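You operate a simulated robot arm through the tools that you are given. There is no shell and no other tool. Be economical: measure what you need, move in short steps, check, and stop when the job is done.

You run a simulated robot arm. Do the job below in one go: nothing can be reset, and whatever is moved stays where it is left.

## Task
Fetch the blue plate labelled "1" from the kitting table and set it on the green tray there.
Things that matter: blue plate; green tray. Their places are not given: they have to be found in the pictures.

Only the result counts: the job must be done as asked and must still hold three seconds after the hand-in. Knocking over, shifting, dropping, spilling or breaking anything else fails it.

## Robot
A 7-joint arm with a two-finger parallel gripper, fixed in place. Base frame: the origin is at the foot of the arm, x ahead of it, y to its left, z up; the work surface is at about z = 0. Units: m, rad, N and s.
With the tool pointing down near the work surface it reaches from about 0.24 to 0.62 m from the base axis. Its first joint turns from -1.152 to 1.152 rad. Payload 2.6 kg.
Tool frame: the origin (TCP) lies between the finger pads and is the grasp point; the fingertips stand 0.03 m ahead of it; z points along the fingers, y is the line along which they close. Largest opening 0.094 m; finger width 0.028, thickness 0.01; the body of the gripper, 0.05 by 0.096 m, starts 0.055 m behind the TCP.
Orientation is that of the tool frame in the base frame, as [roll, pitch, yaw] about the fixed x, y, z axes, in that order (R = Rz(yaw) Ry(pitch) Rx(roll)). With the fingers straight down and closing along the base's y, the tool's x points along the base's -x, its y along +y and its z along -z.

## Interface
- The arm moves only by the tool drive_tool. Its arguments are lists of equal length, an entry for each row: "offset": the shift along the tool's x, y, z in units of 400 mm (1.0 is 400 mm), a list of three; "twist": the turn about the tool's z in units of 90 degrees (1.0 is 90 degrees); "hand": the gripper command, from -1 (fully open) to 1 (shut), values between in proportion. In form: {"offset": [[tx, ty, tz], ...], "twist": [twist, ...], "hand": [hand, ...]}. A call has 1 to 12 rows; each row is the pose to reach, as a shift and turn from the pose commanded when the call began, along the tool's axes at that moment. A call with a number of a shift or a turn outside -1 to 1 is refused whole. Rows are played at 5 a second. More than 0.05 m and 0.15 rad between two rows, or a gripper value outside its range, and nothing of the call is played. A pose out of reach is approached as far as the arm can. The call stops where the force on the tool passes 40 N (or 10 N more than at its start, if that is more) or the arm is blocked; 0.2 s more then pass. Each finger travels about 0.072 m/s and halts on what it meets, pressing with about 24 N; the grip force reading is that of the motor and also rises with nothing between the fingers. The clock runs only during rows and for 0.2 s after the last one: add rows that repeat a pose to give the fingers time. It gives the time, the measured TCP pose, the force on the tool (base axes), the opening and the grip force at its end, in the units of the frame above (readings bear some noise), and new pictures: "pictures" is both (left out), scene, wrist or none.
- Cameras (640 x 400 px; columns grow to the right, rows downward): "scene" is fixed at [0.047, 0.4449, 0.5568]; the picture's right is [-0.64, -0.77, 0.00], its down [-0.48, 0.40, -0.78] and it looks along [0.60, -0.50, -0.63] (base axes); focal length 294 px, centre (320, 200). "wrist" rides on the gripper at [-0.037, 0, -0.058] in the tool frame; the picture's right is [0.00, -1.00, 0.00], its down [0.97, 0.00, -0.24] and it looks along [0.24, 0.00, 0.97] (tool axes); focal length 218 px, centre (320, 200).
- probe_pixels(camera, pixels): for up to 12 pixels [column, row] of the newest picture of that camera ("zoom" is the newest enlarged one), the place [x, y, z] in the base frame of the surface seen there, good to about 0.002 m. The clock stands still meanwhile.
- enlarge(camera, box): a new picture of the part [left, top, right, bottom] of that camera's present view, enlarged. The clock stands still meanwhile.
- close_job(): hands the job in; it is judged then, once.

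Work in short steps. Measure before you move; look again where a grasp or a placing could have gone wrong, and mend it. You have 60 turns and 150 pictures in all, those below and enlarged ones among them. Open the gripper and draw the arm clear of the work before you hand the job in, unless the task says otherwise; then end with one line.

The tools are called after "Call:" by a JSON object that holds its "api" and its "payload". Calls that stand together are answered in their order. drive_tool: Moves the arm, as the interface text tells. Its arguments: {"type":"object","properties":{"offset":{"type":"array"},"twist":{"type":"array"},"hand":{"type":"array"},"pictures":{"type":"string","enum":["both","scene","wrist","none"]}},"required":["offset","twist","hand"]} The other tools are called the same way: probe_pixels (camera, pixels) gives the place of the surface under pixels of a picture; enlarge (camera, box) takes an enlarged picture of a part of a camera's view; close_job () hands the job in.

At the start:

```text
clock: 0.0
tcp_pos: [0.4292, -0.0022, 0.2829]
orientation: [3.141, 0.001, 3.141]
ft_force: [-0.2, 0.5, -0.5]
grip_width: 0.0941
grip_force: 0.0
```

scene: 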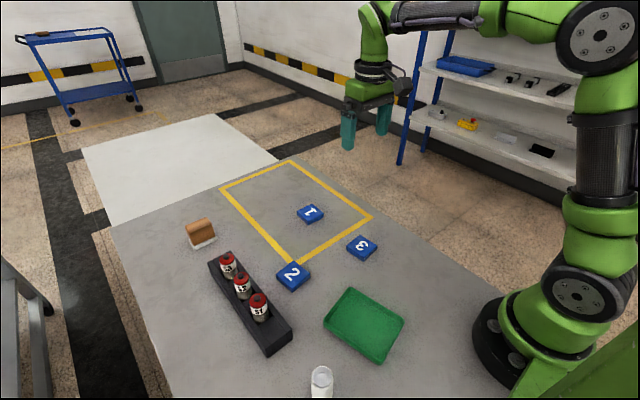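
wrist: 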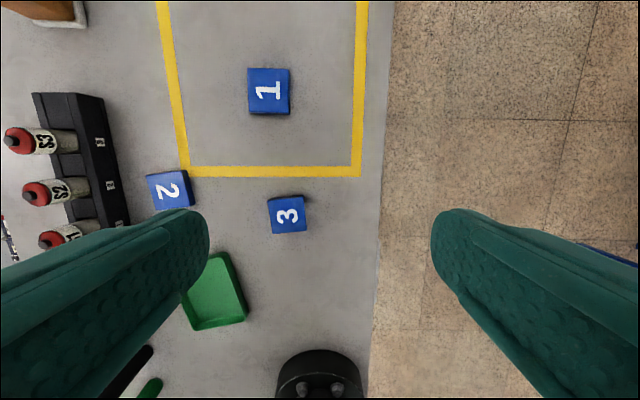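

The blue plate "1" is at scene (310,213), wrist (269,91); the green tray is at scene (364,324). I measure both.

Call:
{"api": "probe_pixels", "payload": {"camera": "wrist", "pixels": [[269, 91], [250, 71], [287, 71], [288, 111], [252, 112], [240, 91], [300, 91]]}}

Call:
{"api": "probe_pixels", "payload": {"camera": "scene", "pixels": [[310, 213], [364, 326], [352, 290], [403, 320], [378, 362], [326, 323], [365, 305], [385, 335]]}}

Call:
{"api": "enlarge", "payload": {"camera": "scene", "box": [270, 180, 430, 380]}}

```text
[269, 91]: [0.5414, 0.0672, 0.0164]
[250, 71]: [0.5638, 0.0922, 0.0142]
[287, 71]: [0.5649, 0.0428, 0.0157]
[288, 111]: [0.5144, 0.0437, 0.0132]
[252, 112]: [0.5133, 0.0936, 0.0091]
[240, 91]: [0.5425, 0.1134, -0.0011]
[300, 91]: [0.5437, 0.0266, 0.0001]
```

```text
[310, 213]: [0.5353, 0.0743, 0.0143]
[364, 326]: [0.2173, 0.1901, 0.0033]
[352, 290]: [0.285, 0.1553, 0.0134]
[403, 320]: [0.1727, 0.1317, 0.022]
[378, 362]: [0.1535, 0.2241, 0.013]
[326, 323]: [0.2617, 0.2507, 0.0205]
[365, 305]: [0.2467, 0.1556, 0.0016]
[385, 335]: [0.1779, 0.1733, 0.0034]
```

```text
2.00 times, centred on (350, 280) of scene
```

zoom: 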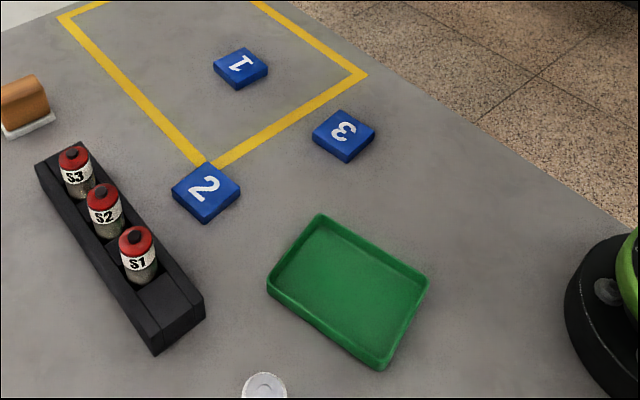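

Plate 1 is centred near (0.539, 0.068), about 0.05 m wide, top at z≈0.015, and nearly square to the axes. I move above it at z≈0.12 and look again.

Call:
{"api": "drive_tool", "payload": {"offset": [[-0.046, 0.029, 0.068], [-0.092, 0.058, 0.136], [-0.138, 0.087, 0.204], [-0.183, 0.117, 0.272], [-0.229, 0.146, 0.34], [-0.275, 0.175, 0.4075], [-0.275, 0.175, 0.4075]], "twist": [0, 0, 0, 0, 0, 0, 0], "hand": [-1, -1, -1, -1, -1, -1, -1]}}

```text
clock: 1.6
tcp_pos: [0.5408, 0.0677, 0.1207]
orientation: [-3.14, 0.001, 3.141]
ft_force: [0.0, 0.8, 0.6]
grip_width: 0.0937
grip_force: 0.1
```

scene: 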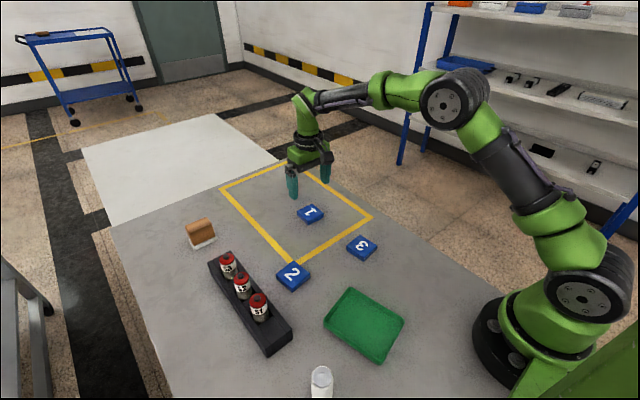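
wrist: 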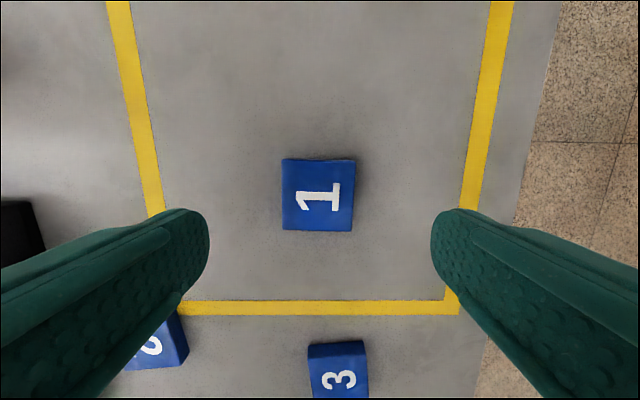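

The plate sits centred between the fingers at (318,195) and is square to them. I descend to z≈0.035, leaving the tips about 5 mm above the table, and close.

Call:
{"api": "drive_tool", "payload": {"offset": [[0, 0, 0.08], [0, 0, 0.15], [0, 0, 0.19], [0, 0, 0.214], [0, 0, 0.214], [0, 0, 0.214], [0, 0, 0.214], [0, 0, 0.214], [0, 0, 0.214], [0, 0, 0.214]], "twist": [0, 0, 0, 0, 0, 0, 0, 0, 0, 0], "hand": [-1, -1, -1, -1, -1, 0, 1, 1, 1, 1]}}

```text
clock: 3.8
tcp_pos: [0.5389, 0.0686, 0.0342]
orientation: [-3.141, 0.0, -3.141]
ft_force: [-0.3, 0.9, 0.0]
grip_width: 0.0549
grip_force: 23.6
```

scene: 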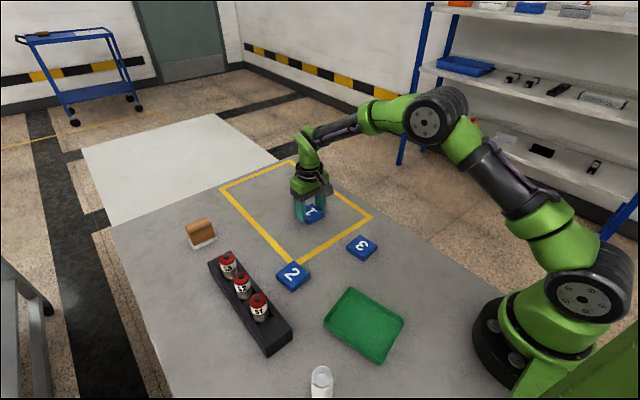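
wrist: 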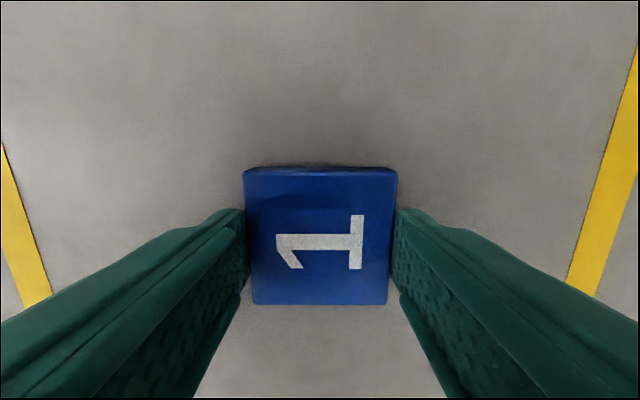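

The plate is held (opening 0.055, grip 23.6 N). I lift it straight up by about 0.13 m.

Call:
{"api": "drive_tool", "payload": {"offset": [[0, 0, -0.05], [0, 0, -0.12], [0, 0, -0.2], [0, 0, -0.28], [0, 0, -0.325], [0, 0, -0.325]], "twist": [0, 0, 0, 0, 0, 0], "hand": [1, 1, 1, 1, 1, 1]}}

```text
clock: 5.2
tcp_pos: [0.5402, 0.0697, 0.1638]
orientation: [-3.141, 0.0, -3.141]
ft_force: [-0.3, 0.7, -0.7]
grip_width: 0.0551
grip_force: 24.7
```

scene: 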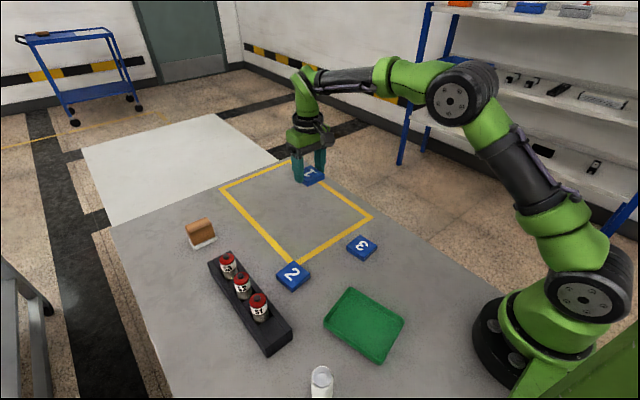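
wrist: 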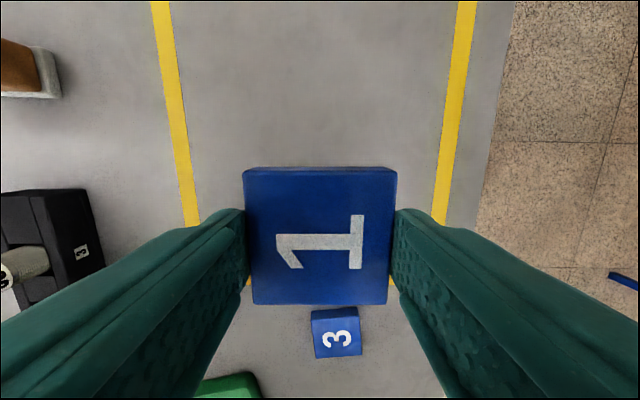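

The plate is lifted cleanly. Before travelling I measure the tray rim and floor accurately to choose the finger direction.

Call:
{"api": "enlarge", "payload": {"camera": "scene", "box": [316, 276, 412, 372]}}

```text
4.17 times, centred on (364, 324) of scene
```

zoom: 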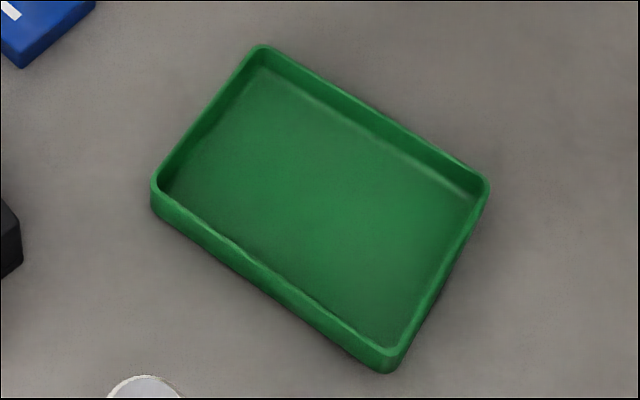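

The tray rim corners in the zoom are at about (262,48), (486,184), (392,353), (155,184). I probe rim and floor points.

Call:
{"api": "probe_pixels", "payload": {"camera": "zoom", "pixels": [[263, 48], [484, 182], [392, 354], [157, 185], [375, 114], [440, 266], [275, 268], [205, 120], [264, 70], [470, 200], [315, 200], [145, 395]]}}

```text
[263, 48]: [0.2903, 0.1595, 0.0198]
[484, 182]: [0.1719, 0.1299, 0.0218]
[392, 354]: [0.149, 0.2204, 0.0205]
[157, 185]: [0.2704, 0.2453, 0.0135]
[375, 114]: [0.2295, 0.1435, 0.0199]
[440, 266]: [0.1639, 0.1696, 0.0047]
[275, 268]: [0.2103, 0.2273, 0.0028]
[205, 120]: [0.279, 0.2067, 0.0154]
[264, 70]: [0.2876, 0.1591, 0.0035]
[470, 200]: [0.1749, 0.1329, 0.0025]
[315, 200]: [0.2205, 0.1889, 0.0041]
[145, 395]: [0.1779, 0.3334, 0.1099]
```

The tray's centre is near (0.220, 0.189), floor z≈0.003, rim z≈0.021, long axis (~0.12 m) turned about 14°. I'll lay the finger line along the long axis: travel at z≈0.164 while turning -90°, then finish the turn.

Call:
{"api": "drive_tool", "payload": {"offset": [[0.0667, 0.0249, 0], [0.1333, 0.0498, 0], [0.2, 0.0748, 0], [0.2667, 0.0997, 0], [0.3333, 0.1246, 0], [0.4, 0.1495, 0], [0.4667, 0.1744, 0], [0.5333, 0.1993, 0], [0.6, 0.2243, 0], [0.6667, 0.2492, 0], [0.7333, 0.2741, 0], [0.8, 0.299, 0]], "twist": [-0.0833, -0.1667, -0.25, -0.3333, -0.4167, -0.5, -0.5833, -0.6667, -0.75, -0.8333, -0.9167, -1.0], "hand": [1, 1, 1, 1, 1, 1, 1, 1, 1, 1, 1, 1]}}

```text
clock: 7.8
tcp_pos: [0.22, 0.1871, 0.1637]
orientation: [-3.141, -0.001, -1.567]
ft_force: [0.2, -0.1, -0.8]
grip_width: 0.055
grip_force: 23.9
```

scene: 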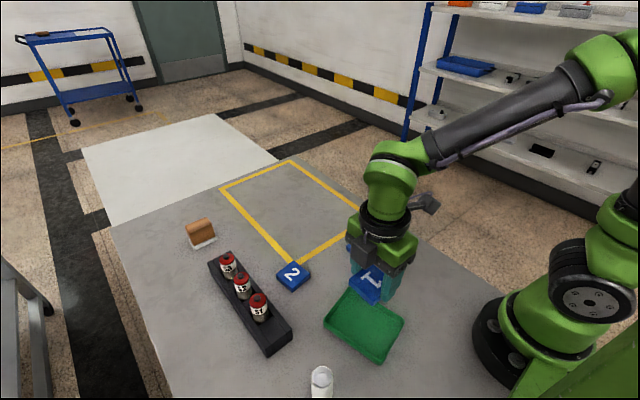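
wrist: 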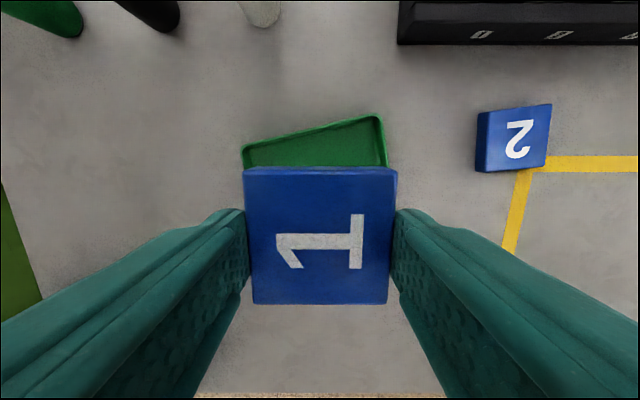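

The plate hangs over the tray centre at z 0.164. I finish the turn (-14°), nudge +2 mm in y, lower to z≈0.09 and check.

Call:
{"api": "drive_tool", "payload": {"offset": [[-0.005, 0, 0], [-0.005, 0, 0.03], [-0.005, 0, 0.1], [-0.005, 0, 0.185], [-0.005, 0, 0.185]], "twist": [-0.08, -0.156, -0.156, -0.156, -0.156], "hand": [1, 1, 1, 1, 1]}}

Call:
{"api": "enlarge", "payload": {"camera": "scene", "box": [296, 256, 424, 376]}}

```text
clock: 9.0
tcp_pos: [0.2177, 0.1908, 0.0898]
orientation: [3.141, 0.0, -1.325]
ft_force: [0.4, -0.3, -0.6]
grip_width: 0.0551
grip_force: 23.0
```

scene: 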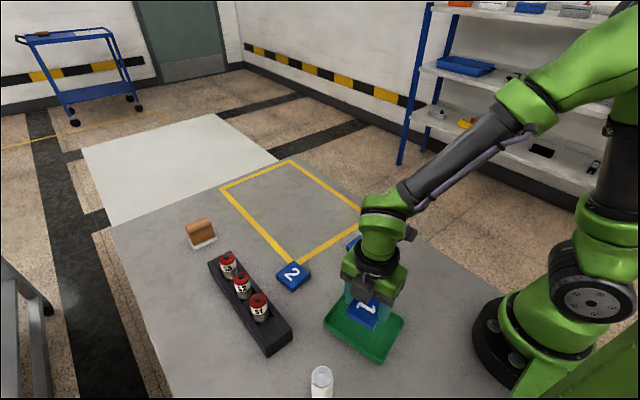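
wrist: 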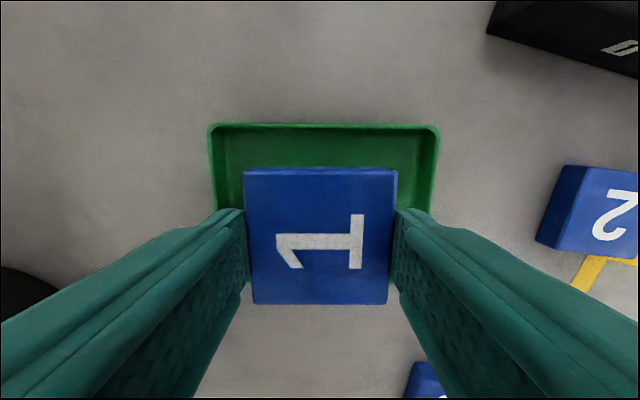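

```text
3.33 times, centred on (360, 316) of scene
```

zoom: 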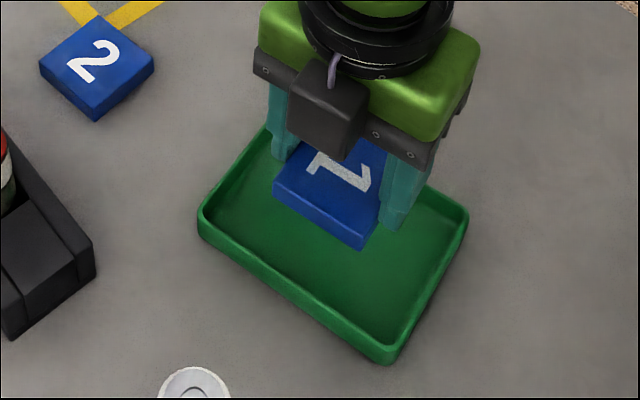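

Plate and fingers are inside the rim (tray rim columns 210–437, plate 243–397). I lower until it nearly touches the floor, and check before opening.

Call:
{"api": "drive_tool", "payload": {"offset": [[0, 0, 0.05], [0, 0, 0.09], [0, 0, 0.115], [0, 0, 0.1275], [0, 0, 0.1275]], "twist": [0, 0, 0, 0, 0], "hand": [1, 1, 1, 1, 1]}}

```text
clock: 10.2
tcp_pos: [0.2181, 0.1901, 0.0388]
orientation: [3.141, 0.0, -1.327]
ft_force: [-1.4, 0.0, 4.0]
grip_width: 0.0556
grip_force: 24.3
```

scene: 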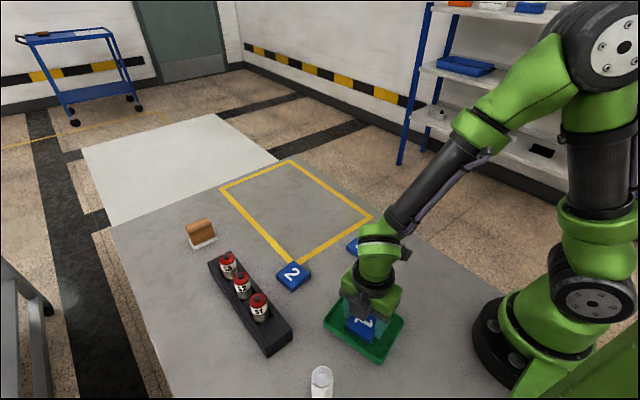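
wrist: 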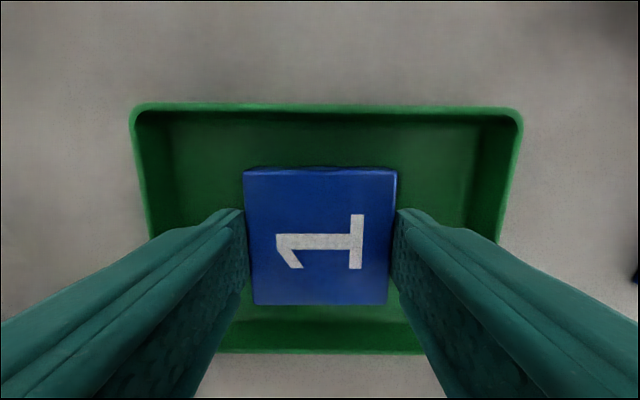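

A 4 N upward force shows the plate touches the tray floor. I open partly (to about 0.075, clear of the rim) and rise straight up.

Call:
{"api": "drive_tool", "payload": {"offset": [[0, 0, 0], [0, 0, 0], [0, 0, 0], [0, 0, 0], [0, 0, -0.05], [0, 0, -0.13], [0, 0, -0.22], [0, 0, -0.32], [0, 0, -0.4], [0, 0, -0.4]], "twist": [0, 0, 0, 0, 0, 0, 0, 0, 0, 0], "hand": [-0.4, -0.6, -0.6, -0.6, -0.6, -0.6, -0.6, -0.6, -0.6, -1]}}

```text
clock: 12.4
tcp_pos: [0.2168, 0.1904, 0.1969]
orientation: [3.141, -0.001, -1.324]
ft_force: [-0.4, -0.2, -0.5]
grip_width: 0.0939
grip_force: 0.0
```

scene: 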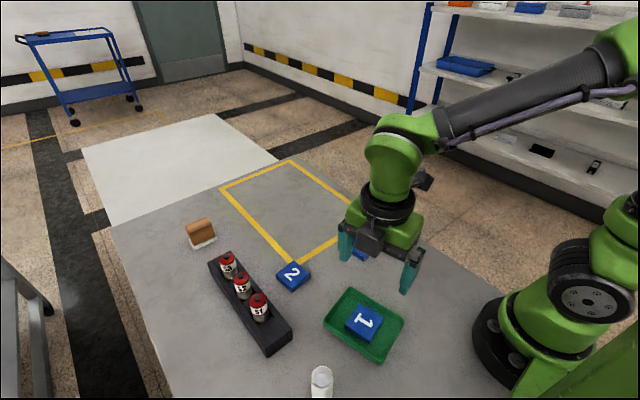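
wrist: 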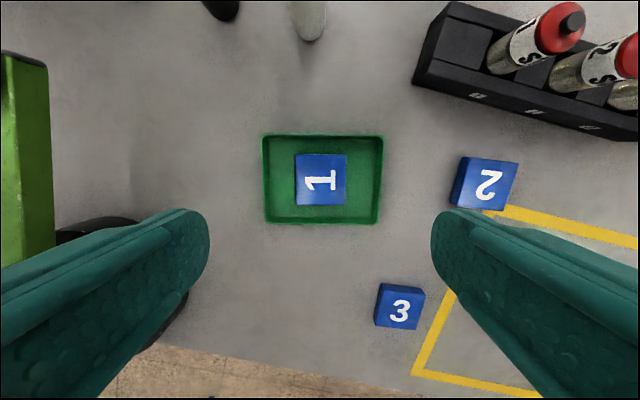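

Plate 1 lies flat in the tray (wrist (320,180)), the tray and the other items look unmoved, and the gripper is open and clear at z≈0.197. I hand the job in.

Call:
{"api": "close_job", "payload": {}}

```text
The job is handed in.
```

The blue plate "1" is lying flat on the green tray. The gripper is open and clear of the work, nothing else appears to have moved, and the job is handed in.
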